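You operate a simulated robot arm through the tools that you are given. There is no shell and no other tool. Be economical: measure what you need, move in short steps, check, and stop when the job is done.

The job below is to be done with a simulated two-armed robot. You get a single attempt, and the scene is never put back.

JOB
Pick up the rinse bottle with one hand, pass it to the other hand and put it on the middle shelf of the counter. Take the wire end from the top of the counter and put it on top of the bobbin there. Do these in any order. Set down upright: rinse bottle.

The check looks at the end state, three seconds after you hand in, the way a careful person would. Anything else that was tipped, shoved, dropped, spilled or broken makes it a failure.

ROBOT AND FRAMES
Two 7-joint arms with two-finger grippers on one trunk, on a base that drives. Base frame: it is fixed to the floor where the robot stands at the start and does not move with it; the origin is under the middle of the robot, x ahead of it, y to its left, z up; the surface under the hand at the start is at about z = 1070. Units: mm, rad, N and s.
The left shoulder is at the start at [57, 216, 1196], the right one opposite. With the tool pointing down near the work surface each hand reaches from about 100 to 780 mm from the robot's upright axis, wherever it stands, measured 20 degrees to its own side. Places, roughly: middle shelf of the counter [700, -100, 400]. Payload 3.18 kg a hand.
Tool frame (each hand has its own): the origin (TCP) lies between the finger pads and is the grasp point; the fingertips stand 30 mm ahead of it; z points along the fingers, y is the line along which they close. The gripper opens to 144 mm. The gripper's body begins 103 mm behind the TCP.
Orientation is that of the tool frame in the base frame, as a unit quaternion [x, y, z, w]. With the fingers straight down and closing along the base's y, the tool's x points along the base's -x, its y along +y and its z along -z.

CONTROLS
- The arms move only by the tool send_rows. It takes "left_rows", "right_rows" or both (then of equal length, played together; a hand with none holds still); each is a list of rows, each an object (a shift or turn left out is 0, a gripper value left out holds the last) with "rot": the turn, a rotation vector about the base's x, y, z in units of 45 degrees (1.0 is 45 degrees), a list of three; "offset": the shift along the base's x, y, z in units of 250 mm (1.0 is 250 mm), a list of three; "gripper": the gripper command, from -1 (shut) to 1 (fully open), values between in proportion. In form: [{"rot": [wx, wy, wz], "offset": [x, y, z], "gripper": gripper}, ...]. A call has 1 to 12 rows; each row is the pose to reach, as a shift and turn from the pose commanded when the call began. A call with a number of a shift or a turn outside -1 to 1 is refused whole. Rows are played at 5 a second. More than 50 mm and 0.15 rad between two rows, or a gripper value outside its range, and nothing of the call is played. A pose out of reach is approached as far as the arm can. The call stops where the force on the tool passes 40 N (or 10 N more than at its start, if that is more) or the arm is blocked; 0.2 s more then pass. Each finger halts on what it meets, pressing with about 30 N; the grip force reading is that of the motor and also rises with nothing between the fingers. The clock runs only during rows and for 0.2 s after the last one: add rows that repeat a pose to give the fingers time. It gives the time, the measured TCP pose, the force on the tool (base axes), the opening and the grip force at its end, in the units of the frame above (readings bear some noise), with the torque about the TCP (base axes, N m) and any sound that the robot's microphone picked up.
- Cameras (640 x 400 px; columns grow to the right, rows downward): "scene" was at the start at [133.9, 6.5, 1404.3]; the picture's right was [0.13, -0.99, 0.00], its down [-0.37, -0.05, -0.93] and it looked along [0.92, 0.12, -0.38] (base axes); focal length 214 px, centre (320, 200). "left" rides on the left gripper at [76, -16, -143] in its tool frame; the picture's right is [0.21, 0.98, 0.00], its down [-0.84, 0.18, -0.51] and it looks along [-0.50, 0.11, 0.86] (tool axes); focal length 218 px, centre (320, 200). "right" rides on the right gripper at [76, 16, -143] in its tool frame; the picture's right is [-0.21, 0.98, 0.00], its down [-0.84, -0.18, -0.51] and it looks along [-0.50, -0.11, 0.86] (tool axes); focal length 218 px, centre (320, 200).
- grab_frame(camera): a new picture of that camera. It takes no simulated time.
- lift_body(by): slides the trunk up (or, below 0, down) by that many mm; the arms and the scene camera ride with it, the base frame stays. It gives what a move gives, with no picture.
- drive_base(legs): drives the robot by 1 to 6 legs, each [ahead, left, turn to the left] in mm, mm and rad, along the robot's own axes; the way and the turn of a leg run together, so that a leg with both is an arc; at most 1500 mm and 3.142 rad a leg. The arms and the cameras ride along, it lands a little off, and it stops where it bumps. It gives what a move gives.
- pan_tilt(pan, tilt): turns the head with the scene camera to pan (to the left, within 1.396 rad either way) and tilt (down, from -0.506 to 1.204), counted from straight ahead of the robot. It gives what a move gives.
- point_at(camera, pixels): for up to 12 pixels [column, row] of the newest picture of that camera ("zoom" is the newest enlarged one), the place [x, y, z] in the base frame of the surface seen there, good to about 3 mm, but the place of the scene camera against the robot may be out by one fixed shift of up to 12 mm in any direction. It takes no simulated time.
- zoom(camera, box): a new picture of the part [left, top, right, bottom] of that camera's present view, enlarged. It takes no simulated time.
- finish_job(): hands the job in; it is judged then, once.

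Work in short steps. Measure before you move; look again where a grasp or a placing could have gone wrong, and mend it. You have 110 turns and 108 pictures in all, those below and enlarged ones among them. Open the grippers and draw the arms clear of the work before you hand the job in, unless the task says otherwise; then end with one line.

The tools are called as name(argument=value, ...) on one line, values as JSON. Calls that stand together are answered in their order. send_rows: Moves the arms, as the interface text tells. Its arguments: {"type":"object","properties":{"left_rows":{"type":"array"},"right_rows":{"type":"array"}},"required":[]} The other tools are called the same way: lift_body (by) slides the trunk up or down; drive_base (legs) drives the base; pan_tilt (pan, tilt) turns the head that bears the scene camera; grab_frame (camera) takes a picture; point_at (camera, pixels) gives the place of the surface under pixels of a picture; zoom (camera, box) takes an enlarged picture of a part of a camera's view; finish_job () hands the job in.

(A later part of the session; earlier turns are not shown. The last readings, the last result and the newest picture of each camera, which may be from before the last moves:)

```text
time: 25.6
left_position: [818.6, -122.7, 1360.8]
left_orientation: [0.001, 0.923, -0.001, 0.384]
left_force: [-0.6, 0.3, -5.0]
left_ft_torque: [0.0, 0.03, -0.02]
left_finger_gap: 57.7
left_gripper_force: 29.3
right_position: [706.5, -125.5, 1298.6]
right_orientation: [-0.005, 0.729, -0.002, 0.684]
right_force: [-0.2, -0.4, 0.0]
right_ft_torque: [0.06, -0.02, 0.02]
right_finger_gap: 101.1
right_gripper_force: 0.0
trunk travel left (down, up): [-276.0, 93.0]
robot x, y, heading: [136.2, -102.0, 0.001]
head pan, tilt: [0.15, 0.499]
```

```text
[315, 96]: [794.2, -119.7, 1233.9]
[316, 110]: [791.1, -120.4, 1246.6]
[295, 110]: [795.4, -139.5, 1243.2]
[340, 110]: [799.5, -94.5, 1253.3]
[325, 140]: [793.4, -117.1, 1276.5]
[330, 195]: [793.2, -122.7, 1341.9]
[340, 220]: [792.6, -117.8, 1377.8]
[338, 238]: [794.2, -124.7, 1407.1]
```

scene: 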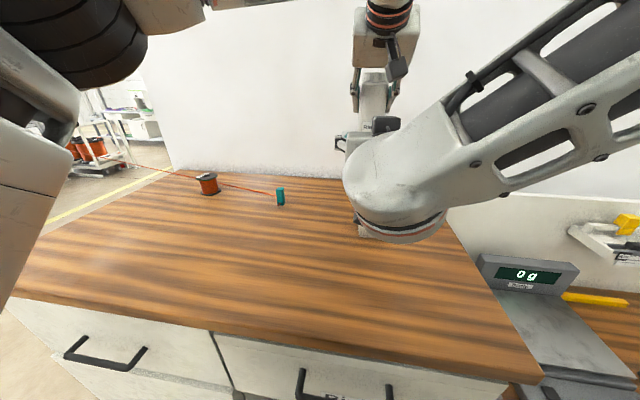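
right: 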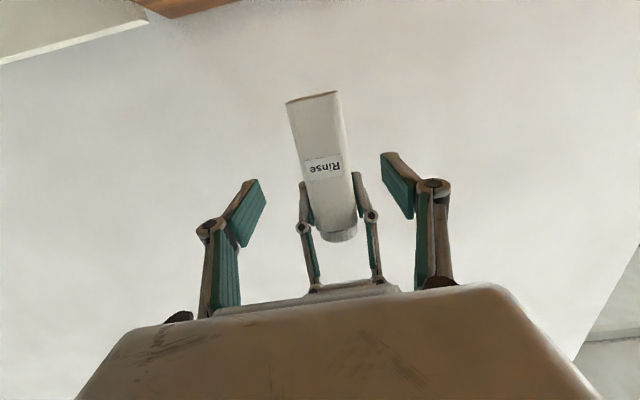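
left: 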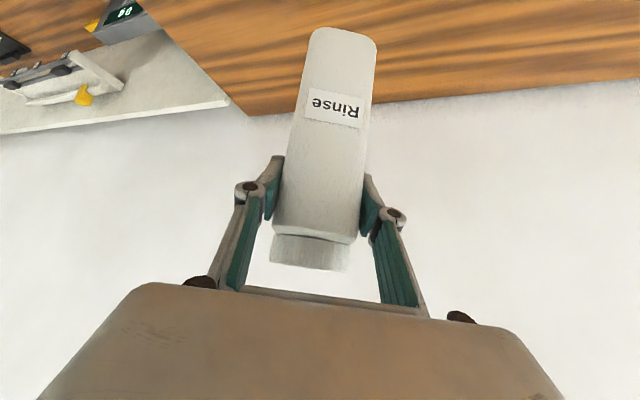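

Front face x=793, centre y≈-120, base z≈1234. I advance the right hand 110 mm in short steps.

send_rows(right_rows=[{"offset": [0.1, 0.01, 0]}, {"offset": [0.2, 0.018, 0]}, {"offset": [0.3, 0.018, 0]}, {"offset": [0.38, 0.018, 0]}, {"offset": [0.44, 0.018, 0]}, {"offset": [0.44, 0.018, 0]}])

grab_frame(camera="right")

grab_frame(camera="left")

```text
time: 27.1
left_position: [818.8, -123.0, 1361.7]
left_orientation: [0.002, 0.924, -0.001, 0.383]
left_force: [-0.8, -0.7, -5.2]
left_ft_torque: [-0.01, -0.01, 0.02]
left_finger_gap: 57.8
left_gripper_force: 30.1
right_position: [817.5, -123.8, 1298.3]
right_orientation: [-0.005, 0.729, -0.001, 0.684]
right_force: [0.1, -0.4, -0.4]
right_ft_torque: [0.02, 0.03, 0.03]
right_finger_gap: 100.9
right_gripper_force: 0.2
trunk travel left (down, up): [-276.0, 93.0]
robot x, y, heading: [137.9, -103.6, 0.001]
head pan, tilt: [0.15, 0.499]
```

```text
72 pictures are left
```

right: 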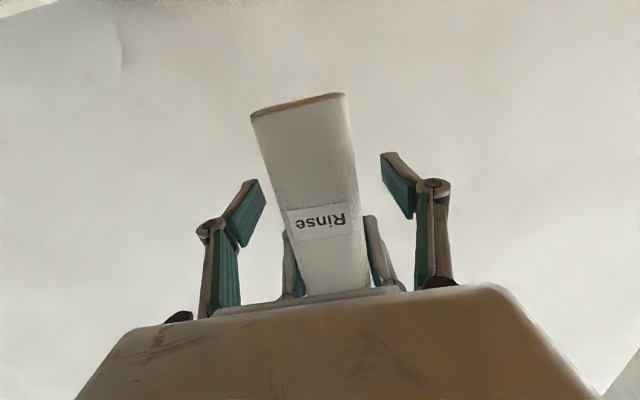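

```text
71 pictures are left
```

left: 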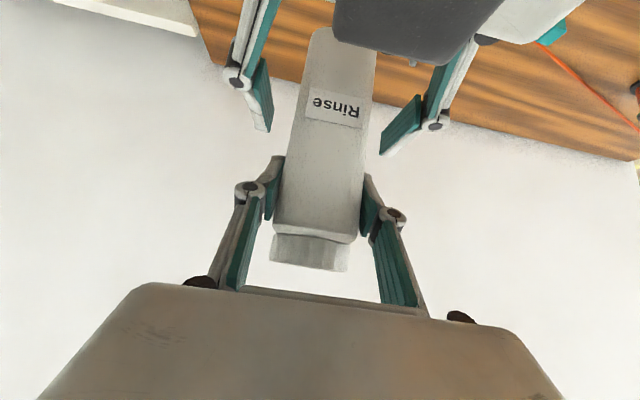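

Both fingers straddle the lower bottle, roughly centred. Closing the right gripper.

send_rows(right_rows=[{"gripper": 0.1}, {"gripper": -0.1}, {"gripper": -0.4}, {"gripper": -1}, {"gripper": -1}, {"gripper": -1}])

grab_frame(camera="left")

```text
time: 28.4
left_position: [818.4, -121.2, 1362.0]
left_orientation: [0.0, 0.923, 0.0, 0.384]
left_force: [0.3, 2.8, -4.3]
left_ft_torque: [-0.18, 0.02, 0.01]
left_finger_gap: 57.5
left_gripper_force: 30.2
right_position: [816.3, -121.8, 1297.9]
right_orientation: [-0.004, 0.73, -0.002, 0.684]
right_force: [-1.1, -2.6, 0.5]
right_ft_torque: [0.34, -0.04, -0.03]
right_finger_gap: 56.9
right_gripper_force: 30.5
trunk travel left (down, up): [-276.0, 93.0]
robot x, y, heading: [133.4, -98.7, 0.002]
head pan, tilt: [0.15, 0.499]
```

```text
70 pictures are left
```

left: 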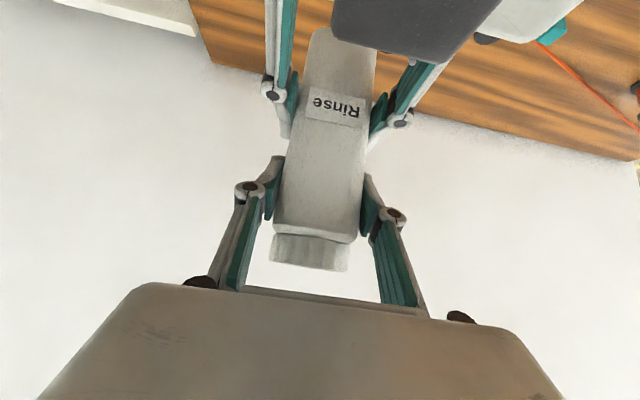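

Both hands hold the bottle. I open the left hand to about 100 mm and draw it back up along its tool axis, which is up and backward.

send_rows(left_rows=[{"gripper": -0.1}, {"gripper": 0.1}, {"gripper": 0.4}, {"gripper": 0.4}, {"gripper": 0.4}, {"gripper": 0.4, "offset": [-0.04, 0, 0.08]}, {"offset": [-0.1, 0, 0.2]}, {"offset": [-0.16, 0, 0.32]}, {"offset": [-0.22, 0, 0.44]}, {"offset": [-0.22, 0, 0.44]}])

grab_frame(camera="left")

```text
time: 30.6
left_position: [764.9, -119.5, 1473.2]
left_orientation: [-0.002, 0.924, -0.001, 0.382]
left_force: [0.1, -0.6, 0.0]
left_ft_torque: [0.01, 0.03, -0.02]
left_finger_gap: 100.9
left_gripper_force: 0.0
right_position: [816.9, -121.9, 1298.2]
right_orientation: [-0.004, 0.729, -0.002, 0.684]
right_force: [0.4, -0.5, -0.4]
right_ft_torque: [0.02, 0.04, 0.01]
right_finger_gap: 57.2
right_gripper_force: 30.0
trunk travel left (down, up): [-276.0, 93.0]
robot x, y, heading: [137.9, -102.3, 0.001]
head pan, tilt: [0.15, 0.499]
```

```text
69 pictures are left
```

left: 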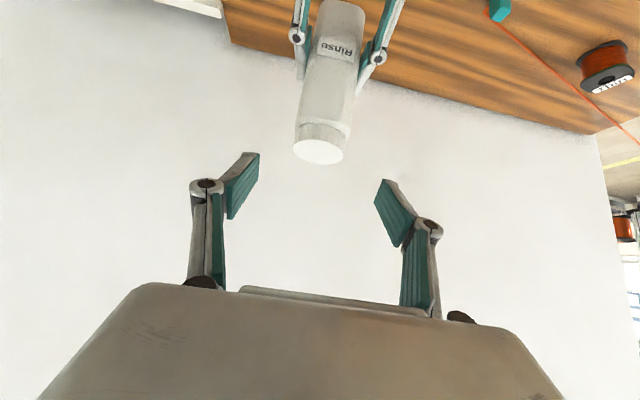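

The right hand holds the bottle alone. I move the left hand away to the left at height.

send_rows(left_rows=[{"offset": [-0.06, 0.14, 0]}, {"offset": [-0.12, 0.28, 0]}, {"offset": [-0.18, 0.44, 0]}, {"offset": [-0.24, 0.6, 0]}, {"offset": [-0.3, 0.76, -0.06]}, {"offset": [-0.36, 0.92, -0.12]}, {"offset": [-0.4, 1.0, -0.2]}, {"offset": [-0.4, 1.0, -0.2]}])

grab_frame(camera="scene")

```text
time: 32.5
left_position: [662.1, 125.0, 1421.8]
left_orientation: [0.001, 0.924, 0.0, 0.383]
left_force: [0.1, 0.0, 0.0]
left_ft_torque: [0.02, -0.03, 0.02]
left_finger_gap: 100.9
left_gripper_force: 0.2
right_position: [815.8, -122.9, 1297.8]
right_orientation: [-0.003, 0.729, -0.003, 0.684]
right_force: [1.1, -0.1, 0.1]
right_ft_torque: [0.03, 0.01, 0.02]
right_finger_gap: 57.0
right_gripper_force: 30.3
trunk travel left (down, up): [-276.0, 93.0]
robot x, y, heading: [134.9, -95.8, -0.001]
head pan, tilt: [0.15, 0.499]
```

```text
68 pictures are left
```

scene: 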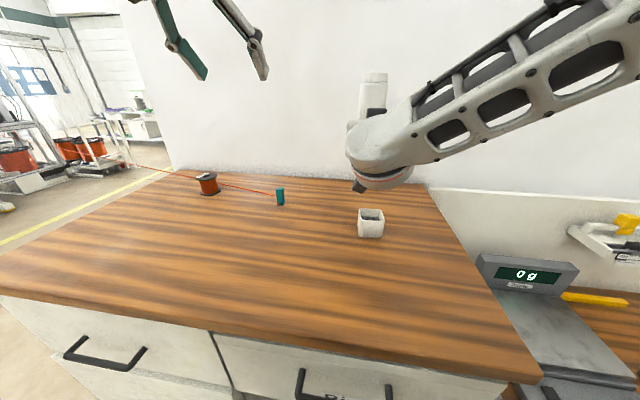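

The bottle stands clear in the right hand at (373,90). I move it in front of the right shoulder, then back the robot away from the counter.

send_rows(right_rows=[{"offset": [0, -0.1, 0]}, {"offset": [0, -0.24, 0]}, {"offset": [0, -0.38, 0]}, {"offset": [0, -0.5, 0]}, {"offset": [0, -0.6, 0]}, {"offset": [0, -0.6, 0]}])

drive_base(legs=[[-520, 0, 0]])

grab_frame(camera="scene")

grab_frame(camera="right")

```text
time: 33.9
left_position: [662.1, 126.6, 1422.7]
left_orientation: [0.001, 0.923, -0.001, 0.384]
left_force: [0.1, 0.2, 0.5]
left_ft_torque: [-0.01, 0.0, -0.04]
left_finger_gap: 100.7
left_gripper_force: 0.0
right_position: [817.4, -263.9, 1311.1]
right_orientation: [-0.003, 0.733, -0.005, 0.68]
right_force: [-0.8, 0.4, -4.1]
right_ft_torque: [0.01, -0.02, -0.02]
right_finger_gap: 57.1
right_gripper_force: 29.8
right hand out of reach, approached as far as the arm can: row 4, 5, 6
trunk travel left (down, up): [-276.0, 93.0]
robot x, y, heading: [137.7, -104.0, -0.002]
head pan, tilt: [0.15, 0.499]
```

```text
time: 36.9
left_position: [133.6, 123.7, 1422.9]
left_orientation: [0.004, 0.924, -0.002, 0.384]
left_force: [-0.1, -0.3, 0.0]
left_ft_torque: [0.01, -0.01, -0.02]
left_finger_gap: 100.8
left_gripper_force: 0.0
right_position: [285.3, -268.4, 1309.9]
right_orientation: [0.002, 0.733, -0.008, 0.681]
right_force: [0.9, -0.8, -4.6]
right_ft_torque: [0.0, 0.0, -0.01]
right_finger_gap: 57.1
right_gripper_force: 30.3
trunk travel left (down, up): [-276.0, 93.0]
robot x, y, heading: [-392.3, -97.9, -0.006]
head pan, tilt: [0.15, 0.499]
```

```text
67 pictures are left
```

scene: 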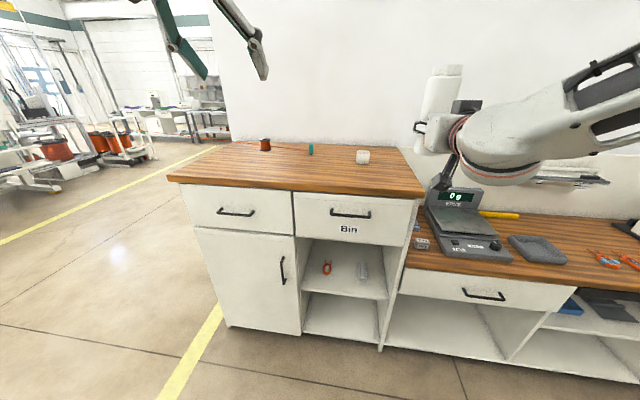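

```text
66 pictures are left
```

right: 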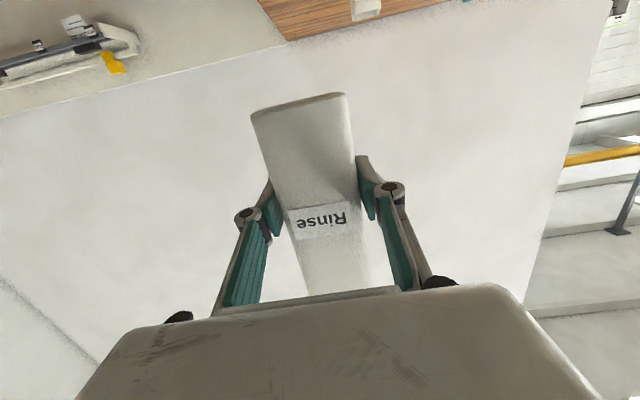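

The whole shelf bay is visible now at (340,285). I zoom in and measure it along with the items on it.

zoom(camera="scene", box=[280, 190, 440, 350])

point_at(camera="scene", pixels=[[345, 293], [345, 280], [327, 262], [327, 272], [363, 265], [364, 281], [305, 285], [385, 290], [320, 240], [345, 242], [345, 258], [345, 300]])

```text
2.50 times, centred on (360, 270) of scene
```

zoom: 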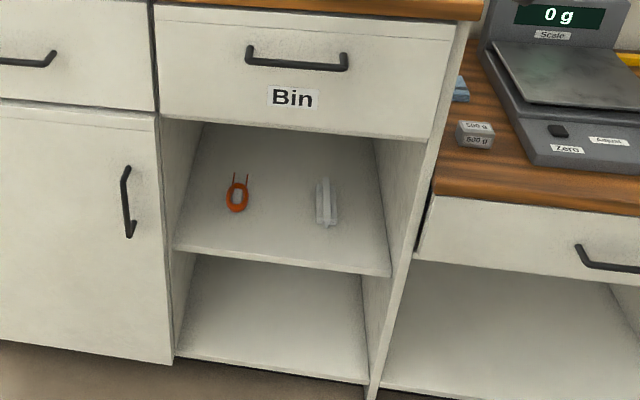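

```text
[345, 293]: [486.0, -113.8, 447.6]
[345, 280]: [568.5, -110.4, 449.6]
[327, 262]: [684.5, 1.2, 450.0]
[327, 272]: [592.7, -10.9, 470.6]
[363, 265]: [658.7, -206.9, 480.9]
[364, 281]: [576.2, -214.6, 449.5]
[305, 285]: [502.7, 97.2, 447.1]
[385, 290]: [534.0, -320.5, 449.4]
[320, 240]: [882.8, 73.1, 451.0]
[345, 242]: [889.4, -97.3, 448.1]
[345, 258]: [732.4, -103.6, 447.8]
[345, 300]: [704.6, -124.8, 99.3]
```

The middle shelf surface is at z≈449 with its front edge at x≈486. The items lie at y≈-10 and y≈-210, so there is free room around y≈-110. The bottle is clear of the counter, so I lower the trunk.

lift_body(by=-270)

send_rows(right_rows=[{"offset": [0, 0, -0.16]}, {"offset": [0, 0, -0.32]}, {"offset": [0, 0, -0.48]}, {"offset": [0, 0, -0.64]}, {"offset": [0, 0, -0.8]}, {"offset": [0, 0, -0.96]}, {"offset": [0, 0, -0.96]}])

grab_frame(camera="scene")

```text
time: 39.7
left_position: [223.8, 124.4, 1044.9]
left_orientation: [0.005, 0.967, -0.002, 0.255]
left_force: [-0.2, 0.5, 1.3]
left_ft_torque: [0.02, 0.03, -0.01]
left_finger_gap: 100.9
left_gripper_force: 0.0
right_position: [349.0, -268.9, 656.0]
right_orientation: [0.0, 0.909, -0.006, 0.416]
right_force: [0.4, -0.6, -3.8]
right_ft_torque: [-0.01, 0.08, -0.03]
right_finger_gap: 57.3
right_gripper_force: 30.0
trunk travel left (down, up): [-6.0, 363.0]
robot x, y, heading: [-393.8, -96.6, -0.006]
head pan, tilt: [0.15, 0.499]
```

```text
time: 41.3
left_position: [223.5, 122.6, 1043.9]
left_orientation: [0.004, 0.967, -0.001, 0.254]
left_force: [-1.6, -0.2, 0.7]
left_ft_torque: [-0.01, -0.02, 0.04]
left_finger_gap: 101.1
left_gripper_force: 0.0
right_position: [405.0, -213.2, 450.2]
right_orientation: [0.008, 0.923, -0.024, 0.384]
right_force: [-0.3, -0.6, -4.5]
right_ft_torque: [0.0, 0.08, 0.03]
right_finger_gap: 57.2
right_gripper_force: 29.5
right hand out of reach, approached as far as the arm can: row 1, 2, 3, 4, 5, 6, 7
trunk travel left (down, up): [-6.0, 363.0]
robot x, y, heading: [-389.6, -99.2, -0.009]
head pan, tilt: [0.15, 0.499]
```

```text
64 pictures are left
```

scene: 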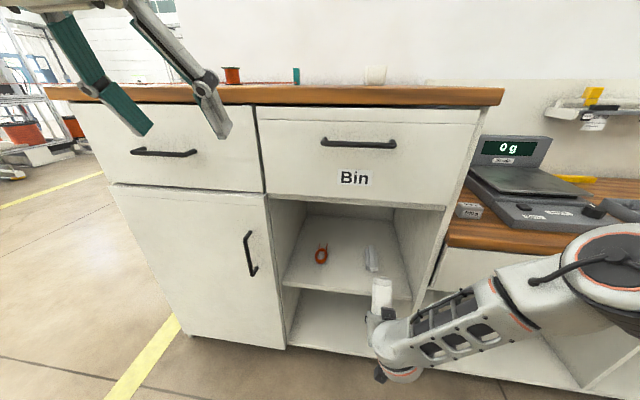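

Lowering the trunk swung the right hand far lower and tilted it to 45° down, and it is now at (405,-213,450), near the bay. I back the base off a little and check the bottle in the hand.

drive_base(legs=[[-120, 0, 0]])

grab_frame(camera="right")

grab_frame(camera="scene")

```text
time: 42.5
left_position: [104.1, 123.9, 1042.6]
left_orientation: [0.004, 0.967, -0.003, 0.255]
left_force: [-0.2, -0.5, 0.7]
left_ft_torque: [0.02, -0.04, 0.01]
left_finger_gap: 100.6
left_gripper_force: 0.0
right_position: [285.6, -213.2, 451.0]
right_orientation: [0.007, 0.923, -0.025, 0.383]
right_force: [0.0, 0.4, -5.1]
right_ft_torque: [-0.02, 0.12, -0.03]
right_finger_gap: 56.9
right_gripper_force: 29.9
trunk travel left (down, up): [-6.0, 363.0]
robot x, y, heading: [-510.9, -101.2, -0.001]
head pan, tilt: [0.15, 0.499]
```

```text
63 pictures are left
```

right: 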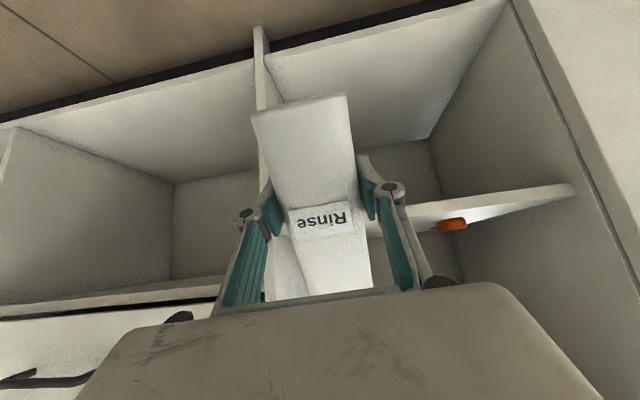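

```text
62 pictures are left
```

scene: 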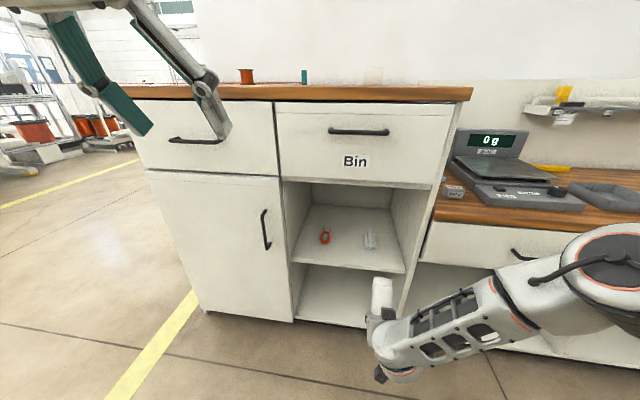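

The grip is unchanged. I now tilt the right hand back up to its handover orientation while raising it to z≈565.

send_rows(right_rows=[{"offset": [-0.03, 0, 0.07], "rot": [0.005, -0.14, 0.008]}, {"offset": [-0.07, 0, 0.14], "rot": [0.01, -0.28, 0.016]}, {"offset": [-0.1, 0, 0.21], "rot": [0.015, -0.42, 0.025]}, {"offset": [-0.13, 0, 0.28], "rot": [0.02, -0.56, 0.033]}, {"offset": [-0.17, 0, 0.35], "rot": [0.025, -0.7, 0.042]}, {"offset": [-0.2, 0, 0.42], "rot": [0.03, -0.82, 0.05]}, {"offset": [-0.24, 0, 0.46], "rot": [0.035, -0.917, 0.058]}, {"offset": [-0.24, 0, 0.46], "rot": [0.035, -0.917, 0.058]}])

grab_frame(camera="scene")

```text
time: 43.6
left_position: [105.4, 123.5, 1043.6]
left_orientation: [0.005, 0.967, -0.003, 0.255]
left_force: [0.2, -0.3, 0.1]
left_ft_torque: [0.05, 0.0, -0.01]
left_finger_gap: 100.9
left_gripper_force: 0.2
right_position: [253.9, -227.5, 530.9]
right_orientation: [0.119, 0.865, -0.087, 0.479]
right_force: [-0.1, 0.3, -4.3]
right_ft_torque: [0.05, 0.05, -0.01]
right_finger_gap: 57.0
right_gripper_force: 30.2
right hand out of reach, approached as far as the arm can: row 1, 2, 3, 4, 5
trunk travel left (down, up): [-6.0, 363.0]
robot x, y, heading: [-511.4, -100.4, -0.002]
head pan, tilt: [0.15, 0.499]
stopped in row 5 (right hand): the arm was blocked; the commanded pose is now the measured one
```

```text
61 pictures are left
```

scene: 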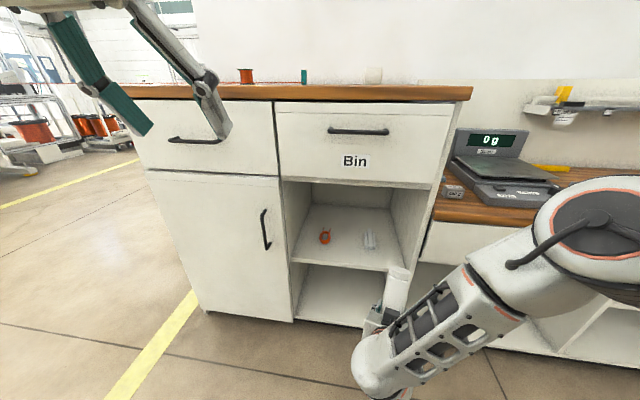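

The arm can't bend up to horizontal this low, so I will set the bottle back on the countertop's front edge and regrip it with a 45° tilted hand, which does reach the shelf. First I raise the trunk again.

lift_body(by=270)

grab_frame(camera="scene")

grab_frame(camera="right")

```text
time: 46.4
left_position: [106.0, 124.3, 1312.3]
left_orientation: [0.003, 0.967, -0.001, 0.254]
left_force: [0.6, -0.4, 0.2]
left_ft_torque: [0.0, 0.03, 0.01]
left_finger_gap: 100.9
left_gripper_force: 0.1
right_position: [254.5, -222.6, 801.6]
right_orientation: [0.114, 0.865, -0.085, 0.48]
right_force: [0.5, -0.4, -4.8]
right_ft_torque: [0.0, 0.02, 0.03]
right_finger_gap: 56.7
right_gripper_force: 29.7
trunk travel left (down, up): [-276.0, 93.0]
robot x, y, heading: [-513.7, -96.8, -0.006]
head pan, tilt: [0.15, 0.499]
```

```text
60 pictures are left
```

scene: 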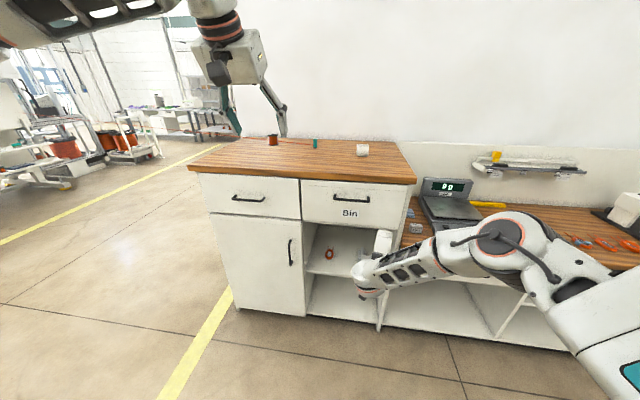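

```text
59 pictures are left
```

right: 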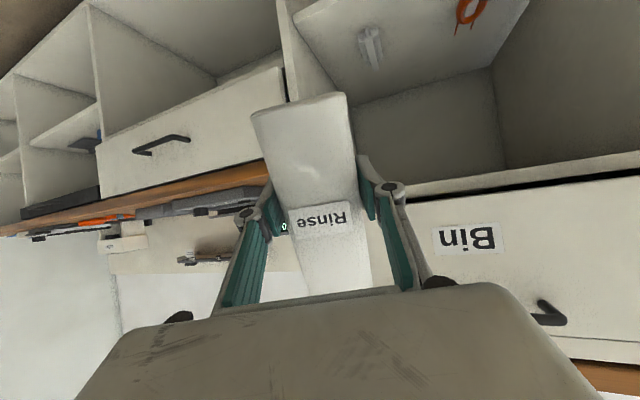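

This time the raise was a pure 270 mm shift, so the first lowering must have pushed the elbows against the robot's own base. With the elbow now out to the side, I try levelling the hand here at z≈800, because lowering the trunk afterwards would then put it right at shelf height.

send_rows(right_rows=[{"rot": [-0.006, -0.09, 0.052], "offset": [-0.03, 0, 0]}, {"rot": [-0.012, -0.18, 0.104], "offset": [-0.06, 0, 0]}, {"rot": [-0.018, -0.27, 0.156], "offset": [-0.09, 0, 0]}, {"rot": [-0.024, -0.36, 0.208], "offset": [-0.12, 0, 0]}, {"rot": [-0.03, -0.45, 0.26], "offset": [-0.15, 0, 0]}, {"rot": [-0.036, -0.54, 0.312], "offset": [-0.18, 0, 0]}, {"rot": [-0.041, -0.625, 0.365], "offset": [-0.2, 0, 0]}, {"rot": [-0.041, -0.625, 0.365], "offset": [-0.2, 0, 0]}])

grab_frame(camera="scene")

```text
time: 48.2
left_position: [104.8, 124.4, 1313.5]
left_orientation: [0.004, 0.967, -0.002, 0.254]
left_force: [-1.0, -0.5, -0.5]
left_ft_torque: [0.01, 0.01, 0.02]
left_finger_gap: 100.7
left_gripper_force: 0.0
right_position: [248.2, -221.9, 803.9]
right_orientation: [0.1, 0.851, -0.076, 0.511]
right_force: [-0.2, 0.1, -4.4]
right_ft_torque: [0.01, 0.04, 0.01]
right_finger_gap: 57.2
right_gripper_force: 30.1
right hand out of reach, approached as far as the arm can: row 2, 3, 4, 5, 6, 7, 8
trunk travel left (down, up): [-276.0, 93.0]
robot x, y, heading: [-512.0, -97.3, -0.002]
head pan, tilt: [0.15, 0.499]
```

```text
58 pictures are left
```

scene: 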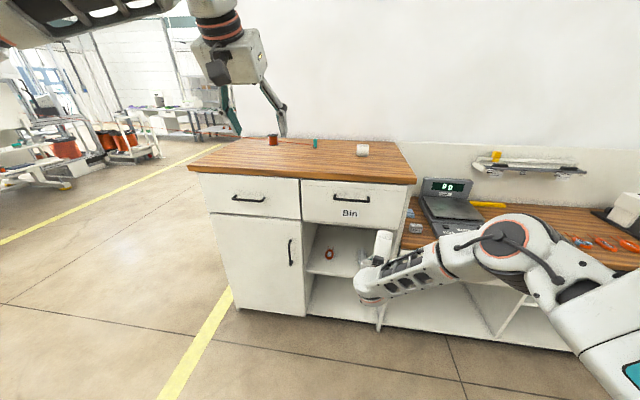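

It is still at a wrist limit, so I go with the countertop regrip. I raise the hand well above counter height first, keeping clear of the counter.

send_rows(right_rows=[{"offset": [-0.05, 0, 0.16]}, {"offset": [-0.1, 0, 0.32]}, {"offset": [-0.15, 0, 0.48]}, {"offset": [-0.2, 0, 0.64]}, {"offset": [-0.22, 0, 0.8]}, {"offset": [-0.22, 0, 0.98]}, {"offset": [-0.22, 0, 0.98]}])

send_rows(right_rows=[{"offset": [0, 0, 0.16]}, {"offset": [0, 0, 0.32]}, {"offset": [0, 0, 0.48]}, {"offset": [0, 0, 0.64]}, {"offset": [0, 0, 0.8]}, {"offset": [0, 0, 0.8]}])

```text
time: 49.8
left_position: [105.7, 123.2, 1312.5]
left_orientation: [0.004, 0.967, -0.002, 0.254]
left_force: [0.1, 0.4, -0.3]
left_ft_torque: [0.0, -0.01, 0.02]
left_finger_gap: 100.8
left_gripper_force: 0.1
right_position: [190.8, -222.9, 1050.0]
right_orientation: [0.1, 0.851, -0.076, 0.51]
right_force: [0.7, 0.2, -4.0]
right_ft_torque: [0.02, 0.05, -0.01]
right_finger_gap: 57.1
right_gripper_force: 30.2
trunk travel left (down, up): [-276.0, 93.0]
robot x, y, heading: [-510.7, -98.0, -0.005]
head pan, tilt: [0.15, 0.499]
```

```text
time: 51.2
left_position: [104.5, 124.5, 1313.0]
left_orientation: [0.003, 0.967, -0.002, 0.253]
left_force: [1.2, 0.3, -0.3]
left_ft_torque: [0.03, -0.01, 0.0]
left_finger_gap: 100.6
left_gripper_force: 0.0
right_position: [193.7, -222.4, 1248.4]
right_orientation: [0.1, 0.851, -0.076, 0.511]
right_force: [0.0, 0.4, -4.3]
right_ft_torque: [0.01, 0.03, 0.02]
right_finger_gap: 57.2
right_gripper_force: 29.8
trunk travel left (down, up): [-276.0, 93.0]
robot x, y, heading: [-513.1, -101.5, -0.003]
head pan, tilt: [0.15, 0.499]
```

At z≈1248 I level the bottle by restoring the handover orientation.

send_rows(right_rows=[{"rot": [-0.006, -0.1, 0.06]}, {"rot": [-0.012, -0.2, 0.12]}, {"rot": [-0.018, -0.3, 0.18]}, {"rot": [-0.024, -0.4, 0.24]}, {"rot": [-0.033, -0.539, 0.321]}, {"rot": [-0.033, -0.539, 0.321]}, {"rot": [-0.033, -0.539, 0.321]}])

grab_frame(camera="scene")

```text
time: 52.8
left_position: [104.8, 124.0, 1313.0]
left_orientation: [0.003, 0.967, -0.002, 0.255]
left_force: [-0.1, -0.7, 0.0]
left_ft_torque: [-0.01, -0.03, -0.02]
left_finger_gap: 100.8
left_gripper_force: 0.1
right_position: [193.2, -209.5, 1264.5]
right_orientation: [0.003, 0.733, -0.002, 0.68]
right_force: [0.3, -0.2, -5.0]
right_ft_torque: [-0.01, 0.03, -0.05]
right_finger_gap: 57.0
right_gripper_force: 30.2
right hand out of reach, approached as far as the arm can: row 5, 6, 7
trunk travel left (down, up): [-276.0, 93.0]
robot x, y, heading: [-509.9, -95.0, -0.005]
head pan, tilt: [0.15, 0.499]
```

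```text
57 pictures are left
```

scene: 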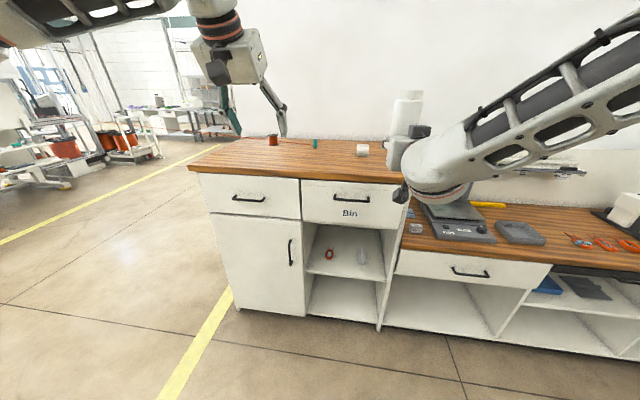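

The bottle is level at z≈1264. I drive ahead so it hangs over the counter's front edge (x≈525), then lower with the trunk.

drive_base(legs=[[335, 0, 0]])

lift_body(by=-90)

grab_frame(camera="scene")

grab_frame(camera="left")

```text
time: 54.9
left_position: [429.7, 126.1, 1312.4]
left_orientation: [0.001, 0.967, -0.002, 0.255]
left_force: [0.0, 0.2, 0.2]
left_ft_torque: [-0.02, 0.04, -0.01]
left_finger_gap: 100.7
left_gripper_force: 0.1
right_position: [520.3, -205.5, 1264.3]
right_orientation: [0.001, 0.733, 0.0, 0.68]
right_force: [0.4, -0.1, -4.3]
right_ft_torque: [-0.01, 0.05, 0.01]
right_finger_gap: 57.0
right_gripper_force: 29.5
trunk travel left (down, up): [-276.0, 93.0]
robot x, y, heading: [-187.0, -102.4, -0.003]
head pan, tilt: [0.15, 0.499]
```

```text
time: 56.2
left_position: [426.9, 126.8, 1225.6]
left_orientation: [0.001, 0.966, -0.001, 0.257]
left_force: [-0.3, 0.7, 0.7]
left_ft_torque: [0.0, -0.04, 0.03]
left_finger_gap: 101.0
left_gripper_force: 0.0
right_position: [517.7, -206.4, 1176.2]
right_orientation: [0.001, 0.732, 0.0, 0.682]
right_force: [0.5, 0.7, -3.9]
right_ft_torque: [0.02, 0.05, 0.03]
right_finger_gap: 57.0
right_gripper_force: 30.0
trunk travel left (down, up): [-186.0, 183.0]
robot x, y, heading: [-186.8, -100.4, -0.0]
head pan, tilt: [0.15, 0.499]
```

```text
56 pictures are left
```

scene: 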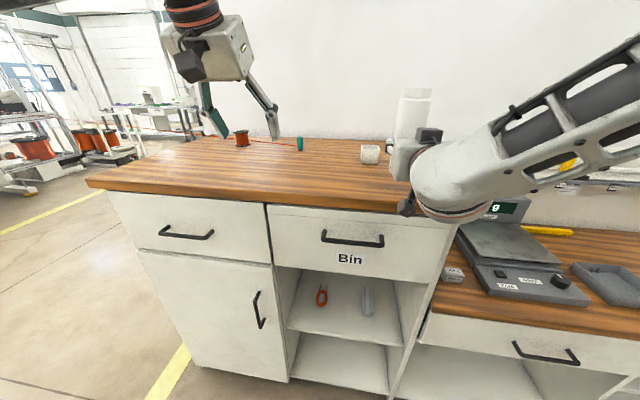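

```text
55 pictures are left
```

left: 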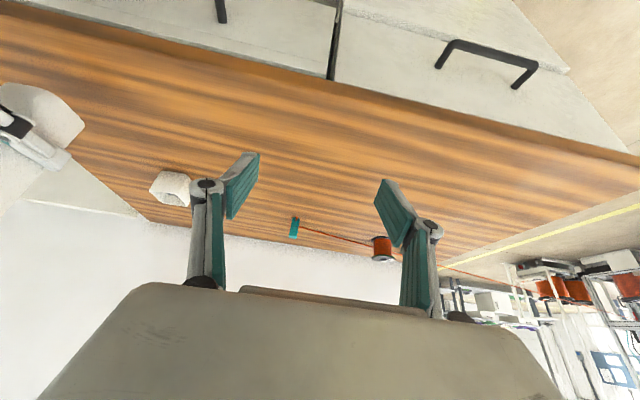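

The bottle's base is about 42 mm above the counter. I lower the trunk most of the way, then in small amounts while watching the force.

lift_body(by=-36)

lift_body(by=-4)

grab_frame(camera="right")

zoom(camera="scene", box=[340, 60, 500, 220])

```text
time: 57.0
left_position: [426.8, 128.3, 1191.4]
left_orientation: [0.001, 0.967, -0.001, 0.256]
left_force: [0.0, 0.3, -0.7]
left_ft_torque: [-0.01, -0.02, -0.01]
left_finger_gap: 101.0
left_gripper_force: 0.0
right_position: [525.0, -205.0, 1132.0]
right_orientation: [0.003, 0.737, 0.0, 0.676]
right_force: [8.4, -1.1, 26.3]
right_ft_torque: [-0.16, -0.93, -0.01]
right_finger_gap: 56.9
right_gripper_force: 30.0
trunk travel left (down, up): [-150.0, 219.0]
robot x, y, heading: [-185.5, -99.7, 0.003]
head pan, tilt: [0.15, 0.499]
```

```text
time: 57.5
left_position: [426.5, 128.5, 1185.6]
left_orientation: [0.001, 0.967, -0.001, 0.255]
left_force: [0.1, 0.4, -0.2]
left_ft_torque: [0.0, -0.01, 0.02]
left_finger_gap: 101.1
left_gripper_force: 0.0
right_position: [524.9, -204.5, 1124.2]
right_orientation: [0.003, 0.742, -0.002, 0.67]
right_force: [0.8, -1.8, 25.5]
right_ft_torque: [-0.1, -0.79, -0.02]
right_finger_gap: 57.3
right_gripper_force: 30.1
trunk travel left (down, up): [-146.0, 223.0]
robot x, y, heading: [-191.1, -103.1, 0.004]
head pan, tilt: [0.15, 0.499]
```

```text
54 pictures are left
```

right: 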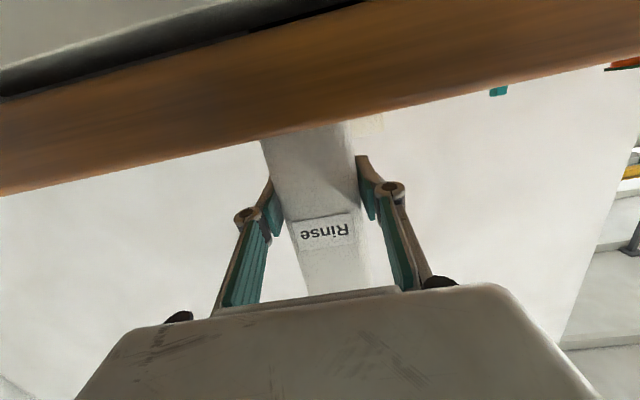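

```text
2.50 times, centred on (420, 140) of scene
```

zoom: 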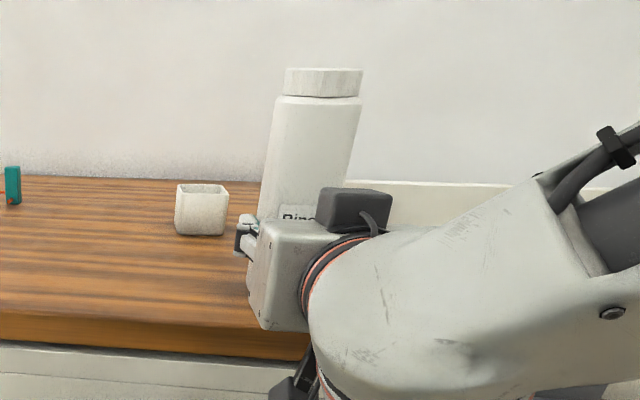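

The bottle touches with about 25 N. I raise the trunk slightly to ease the force before releasing.

lift_body(by=5)

```text
time: 58.0
left_position: [427.9, 126.9, 1188.1]
left_orientation: [0.0, 0.967, -0.001, 0.254]
left_force: [0.3, 0.5, -0.3]
left_ft_torque: [-0.02, 0.03, -0.02]
left_finger_gap: 100.6
left_gripper_force: 0.0
right_position: [525.5, -205.2, 1123.0]
right_orientation: [0.002, 0.745, -0.002, 0.667]
right_force: [-0.8, 0.3, 9.9]
right_ft_torque: [0.28, -0.39, 0.04]
right_finger_gap: 57.2
right_gripper_force: 30.1
trunk travel left (down, up): [-151.0, 218.0]
robot x, y, heading: [-189.1, -100.4, 0.0]
head pan, tilt: [0.15, 0.499]
```

Force is down to 10 N and the tilt is under 3°. I open the right hand gently so that the bottle settles.

send_rows(right_rows=[{"gripper": -0.17}, {"gripper": -0.12}, {"gripper": -0.05}, {"gripper": 0.1}, {"gripper": 0.3}, {"gripper": 0.4}])

zoom(camera="scene", box=[340, 60, 500, 220])

grab_frame(camera="right")

```text
time: 59.5
left_position: [428.9, 128.6, 1188.4]
left_orientation: [0.002, 0.967, -0.002, 0.255]
left_force: [0.2, -0.3, -0.8]
left_ft_torque: [0.0, -0.02, 0.02]
left_finger_gap: 100.6
left_gripper_force: 0.0
right_position: [527.2, -205.2, 1125.1]
right_orientation: [0.003, 0.744, -0.003, 0.668]
right_force: [0.2, 0.0, 0.2]
right_ft_torque: [0.02, 0.02, -0.03]
right_finger_gap: 100.5
right_gripper_force: 0.1
trunk travel left (down, up): [-151.0, 218.0]
robot x, y, heading: [-183.9, -98.6, -0.003]
head pan, tilt: [0.15, 0.499]
```

```text
2.50 times, centred on (420, 140) of scene
```

zoom: 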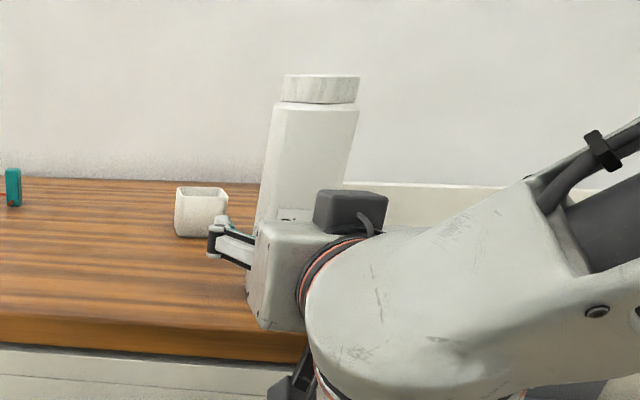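

```text
51 pictures are left
```

right: 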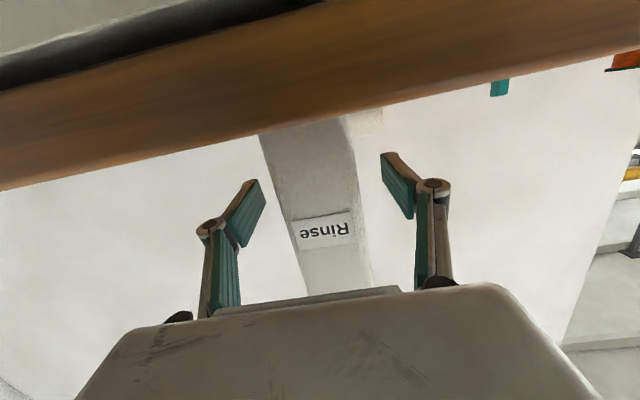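

The bottle stands free. I back the base straight off 220 mm to clear the hand.

drive_base(legs=[[-220, 0, 0]])

grab_frame(camera="scene")

```text
time: 61.1
left_position: [210.3, 126.9, 1188.2]
left_orientation: [0.001, 0.967, -0.001, 0.254]
left_force: [-0.5, 0.1, 0.0]
left_ft_torque: [-0.02, 0.0, -0.01]
left_finger_gap: 100.8
left_gripper_force: 0.1
right_position: [308.2, -203.9, 1124.6]
right_orientation: [0.001, 0.744, -0.001, 0.669]
right_force: [0.2, 0.1, 0.6]
right_ft_torque: [-0.01, 0.02, 0.0]
right_finger_gap: 100.7
right_gripper_force: 0.1
trunk travel left (down, up): [-151.0, 218.0]
robot x, y, heading: [-399.4, -101.7, 0.004]
head pan, tilt: [0.15, 0.499]
```

```text
50 pictures are left
```

scene: 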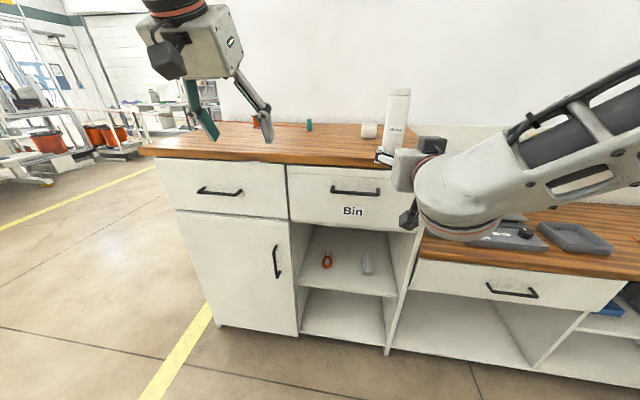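

The bottle stands upright at (395,120). I pitch the right hand down to 45° and raise it, ready for the regrasp.

send_rows(right_rows=[{"rot": [0, 0.1, 0], "offset": [0, 0, 0.12]}, {"rot": [0, 0.24, 0], "offset": [0, 0, 0.24]}, {"rot": [0, 0.38, 0], "offset": [0, 0, 0.36]}, {"rot": [0, 0.52, 0], "offset": [0, 0, 0.48]}, {"rot": [0, 0.68, 0], "offset": [0, 0, 0.6]}, {"rot": [0, 0.864, 0], "offset": [0, 0, 0.66]}, {"rot": [0, 0.864, 0], "offset": [0, 0, 0.66]}])

grab_frame(camera="right")

```text
time: 62.7
left_position: [210.7, 126.6, 1188.4]
left_orientation: [0.001, 0.967, -0.001, 0.254]
left_force: [0.2, 0.6, -0.3]
left_ft_torque: [-0.02, -0.01, 0.0]
left_finger_gap: 101.0
left_gripper_force: 0.1
right_position: [308.2, -203.8, 1289.1]
right_orientation: [0.001, 0.924, -0.001, 0.381]
right_force: [0.6, 0.1, 0.2]
right_ft_torque: [0.03, -0.02, 0.03]
right_finger_gap: 100.8
right_gripper_force: 0.2
trunk travel left (down, up): [-151.0, 218.0]
robot x, y, heading: [-406.0, -100.8, 0.005]
head pan, tilt: [0.15, 0.499]
```

```text
49 pictures are left
```

right: 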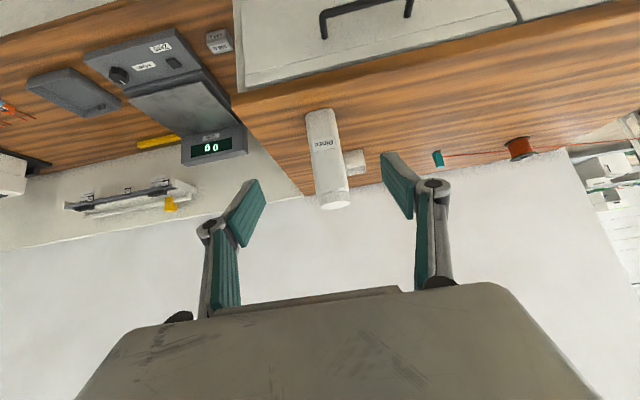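

The bottle is at (327,160) in the right view. I measure it.

point_at(camera="right", pixels=[[322, 120], [313, 140], [338, 140], [326, 140], [330, 175], [333, 195], [335, 202], [337, 208], [326, 197], [346, 195]])

```text
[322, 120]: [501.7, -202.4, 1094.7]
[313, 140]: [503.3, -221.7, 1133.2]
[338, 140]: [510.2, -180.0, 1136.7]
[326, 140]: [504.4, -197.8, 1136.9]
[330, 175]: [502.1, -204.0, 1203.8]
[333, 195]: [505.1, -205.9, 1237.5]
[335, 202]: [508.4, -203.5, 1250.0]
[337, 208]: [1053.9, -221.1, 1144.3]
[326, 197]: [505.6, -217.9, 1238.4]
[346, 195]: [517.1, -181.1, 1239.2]
```

Bottle centre is about (530,-202). I drive ahead 150 mm, which brings the hand to about (458,-203,1289), just behind and above the bottle.

drive_base(legs=[[150, 0, 0]])

grab_frame(camera="right")

point_at(camera="right", pixels=[[315, 100], [325, 150], [330, 190]])

```text
time: 64.1
left_position: [359.1, 128.3, 1189.5]
left_orientation: [0.0, 0.967, -0.001, 0.254]
left_force: [-0.3, 0.1, 0.0]
left_ft_torque: [-0.01, 0.02, 0.0]
left_finger_gap: 100.8
left_gripper_force: 0.2
right_position: [455.9, -204.2, 1290.2]
right_orientation: [0.002, 0.924, -0.001, 0.383]
right_force: [0.2, 0.3, -0.2]
right_ft_torque: [0.01, -0.01, 0.0]
right_finger_gap: 101.1
right_gripper_force: 0.0
trunk travel left (down, up): [-151.0, 218.0]
robot x, y, heading: [-256.6, -103.3, -0.001]
head pan, tilt: [0.15, 0.499]
```

```text
48 pictures are left
```

right: 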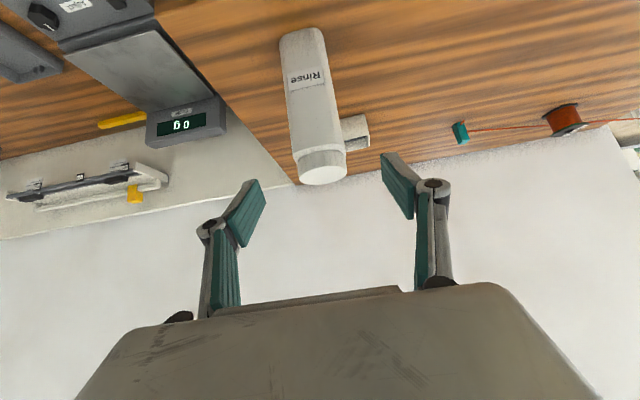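

```text
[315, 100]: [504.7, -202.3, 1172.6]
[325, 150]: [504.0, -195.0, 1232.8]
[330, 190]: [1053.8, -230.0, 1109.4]
```

Aligned with the bottle. I advance to the grasp pose (528,-202,1188).

send_rows(right_rows=[{"offset": [0.08, 0.005, -0.1]}, {"offset": [0.16, 0.008, -0.2]}, {"offset": [0.23, 0.008, -0.3]}, {"offset": [0.288, 0.008, -0.408]}, {"offset": [0.288, 0.008, -0.408]}])

grab_frame(camera="right")

```text
time: 65.3
left_position: [358.2, 128.1, 1188.8]
left_orientation: [0.0, 0.967, -0.001, 0.255]
left_force: [0.2, 0.7, -0.4]
left_ft_torque: [0.01, 0.0, 0.01]
left_finger_gap: 100.6
left_gripper_force: 0.1
right_position: [529.5, -199.7, 1187.7]
right_orientation: [0.001, 0.923, -0.003, 0.384]
right_force: [-0.2, 1.0, -0.5]
right_ft_torque: [0.04, 0.04, -0.01]
right_finger_gap: 101.0
right_gripper_force: 0.2
trunk travel left (down, up): [-151.0, 218.0]
robot x, y, heading: [-255.1, -98.4, 0.006]
head pan, tilt: [0.15, 0.499]
```

```text
47 pictures are left
```

right: 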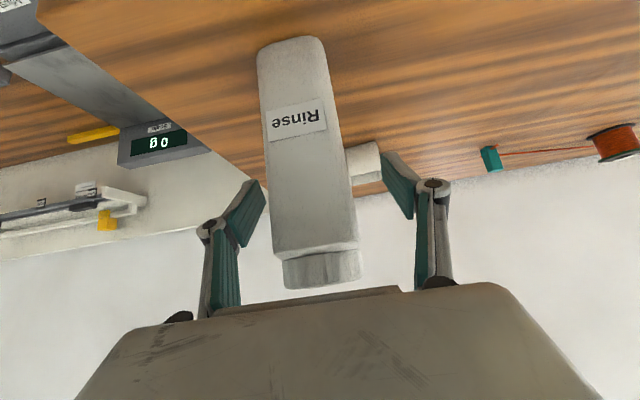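

The bottle sits slightly to the left of centre in the view, so I shift the hand 5 mm to the right and then close.

send_rows(right_rows=[{"offset": [0, -0.02, 0]}, {"offset": [0, -0.02, 0], "gripper": 0.1}, {"offset": [0, -0.02, 0], "gripper": -0.1}, {"offset": [0, -0.02, 0], "gripper": -0.4}, {"offset": [0, -0.02, 0], "gripper": -1}, {"offset": [0, -0.02, 0], "gripper": -1}, {"offset": [0, -0.02, 0], "gripper": -1}])

send_rows(right_rows=[{"offset": [0, 0, 0.06]}, {"offset": [0, 0, 0.16]}, {"offset": [0, 0, 0.3]}, {"offset": [0, 0, 0.4]}, {"offset": [0, 0, 0.4]}])

grab_frame(camera="right")

```text
time: 66.9
left_position: [359.9, 129.0, 1188.8]
left_orientation: [0.0, 0.967, 0.0, 0.254]
left_force: [0.5, -0.8, -0.9]
left_ft_torque: [-0.02, -0.01, -0.01]
left_finger_gap: 100.7
left_gripper_force: 0.0
right_position: [531.0, -205.2, 1186.8]
right_orientation: [0.002, 0.924, -0.002, 0.383]
right_force: [-0.3, 1.2, 0.8]
right_ft_torque: [-0.04, -0.1, 0.0]
right_finger_gap: 57.7
right_gripper_force: 30.6
trunk travel left (down, up): [-151.0, 218.0]
robot x, y, heading: [-259.5, -98.4, 0.002]
head pan, tilt: [0.15, 0.499]
```

```text
time: 68.1
left_position: [359.0, 127.4, 1187.5]
left_orientation: [0.0, 0.967, -0.001, 0.255]
left_force: [-0.5, 0.9, 0.1]
left_ft_torque: [0.0, 0.02, 0.0]
left_finger_gap: 100.9
left_gripper_force: 0.1
right_position: [528.5, -204.5, 1287.9]
right_orientation: [0.001, 0.924, -0.002, 0.382]
right_force: [0.3, -0.8, -4.6]
right_ft_torque: [0.0, 0.01, 0.01]
right_finger_gap: 57.5
right_gripper_force: 30.6
trunk travel left (down, up): [-151.0, 218.0]
robot x, y, heading: [-253.1, -98.4, 0.004]
head pan, tilt: [0.15, 0.499]
```

```text
46 pictures are left
```

right: 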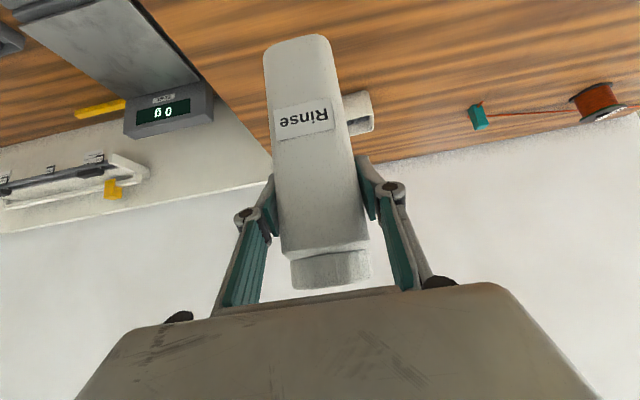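

The bottle is held at 117 mm above its base, with the hand tilted 45°. I back away 280 mm and lower the arm in stages.

drive_base(legs=[[-280, 0, 0]])

send_rows(right_rows=[{"offset": [0, 0, -0.16]}, {"offset": [0, 0, -0.32]}, {"offset": [0, 0, -0.48]}, {"offset": [0, 0, -0.64]}, {"offset": [0, 0, -0.8]}, {"offset": [0, 0, -0.96]}, {"offset": [0, 0, -0.96]}])

send_rows(right_rows=[{"offset": [0, 0, -0.16]}, {"offset": [0, 0, -0.32]}, {"offset": [0, 0, -0.48]}, {"offset": [0, 0, -0.64]}, {"offset": [0, 0, -0.8]}, {"offset": [0, 0, -0.8]}])

grab_frame(camera="scene")

```text
time: 70.0
left_position: [81.2, 128.8, 1188.0]
left_orientation: [-0.002, 0.967, 0.0, 0.254]
left_force: [0.4, 0.2, -0.8]
left_ft_torque: [0.02, -0.03, 0.02]
left_finger_gap: 100.7
left_gripper_force: 0.1
right_position: [249.9, -204.7, 1287.6]
right_orientation: [0.0, 0.924, -0.001, 0.382]
right_force: [0.7, 0.6, -4.2]
right_ft_torque: [-0.02, 0.0, -0.02]
right_finger_gap: 57.5
right_gripper_force: 29.9
trunk travel left (down, up): [-151.0, 218.0]
robot x, y, heading: [-535.5, -99.3, 0.005]
head pan, tilt: [0.15, 0.499]
```

```text
time: 71.7
left_position: [80.4, 128.4, 1187.6]
left_orientation: [-0.001, 0.967, -0.001, 0.255]
left_force: [0.0, 1.0, 0.9]
left_ft_torque: [0.03, 0.01, -0.01]
left_finger_gap: 100.8
left_gripper_force: 0.0
right_position: [247.6, -202.0, 1048.8]
right_orientation: [0.0, 0.924, 0.0, 0.383]
right_force: [-0.2, -0.6, -4.1]
right_ft_torque: [0.0, 0.0, 0.0]
right_finger_gap: 57.4
right_gripper_force: 30.4
trunk travel left (down, up): [-151.0, 218.0]
robot x, y, heading: [-532.7, -97.7, 0.014]
head pan, tilt: [0.15, 0.499]
```

```text
time: 73.0
left_position: [79.6, 128.7, 1189.3]
left_orientation: [-0.001, 0.967, 0.0, 0.255]
left_force: [0.1, 0.5, 0.6]
left_ft_torque: [0.01, -0.02, 0.0]
left_finger_gap: 100.6
left_gripper_force: 0.1
right_position: [248.2, -204.3, 849.2]
right_orientation: [0.0, 0.923, -0.001, 0.384]
right_force: [0.4, 0.5, -4.4]
right_ft_torque: [0.0, 0.01, 0.01]
right_finger_gap: 57.5
right_gripper_force: 30.1
trunk travel left (down, up): [-151.0, 218.0]
robot x, y, heading: [-530.1, -97.0, 0.008]
head pan, tilt: [0.15, 0.499]
```

```text
45 pictures are left
```

scene: 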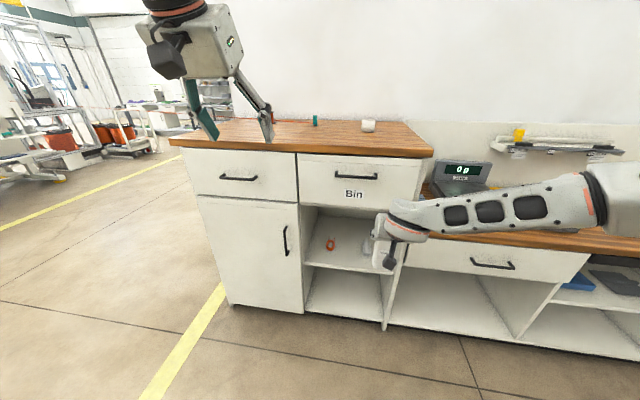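

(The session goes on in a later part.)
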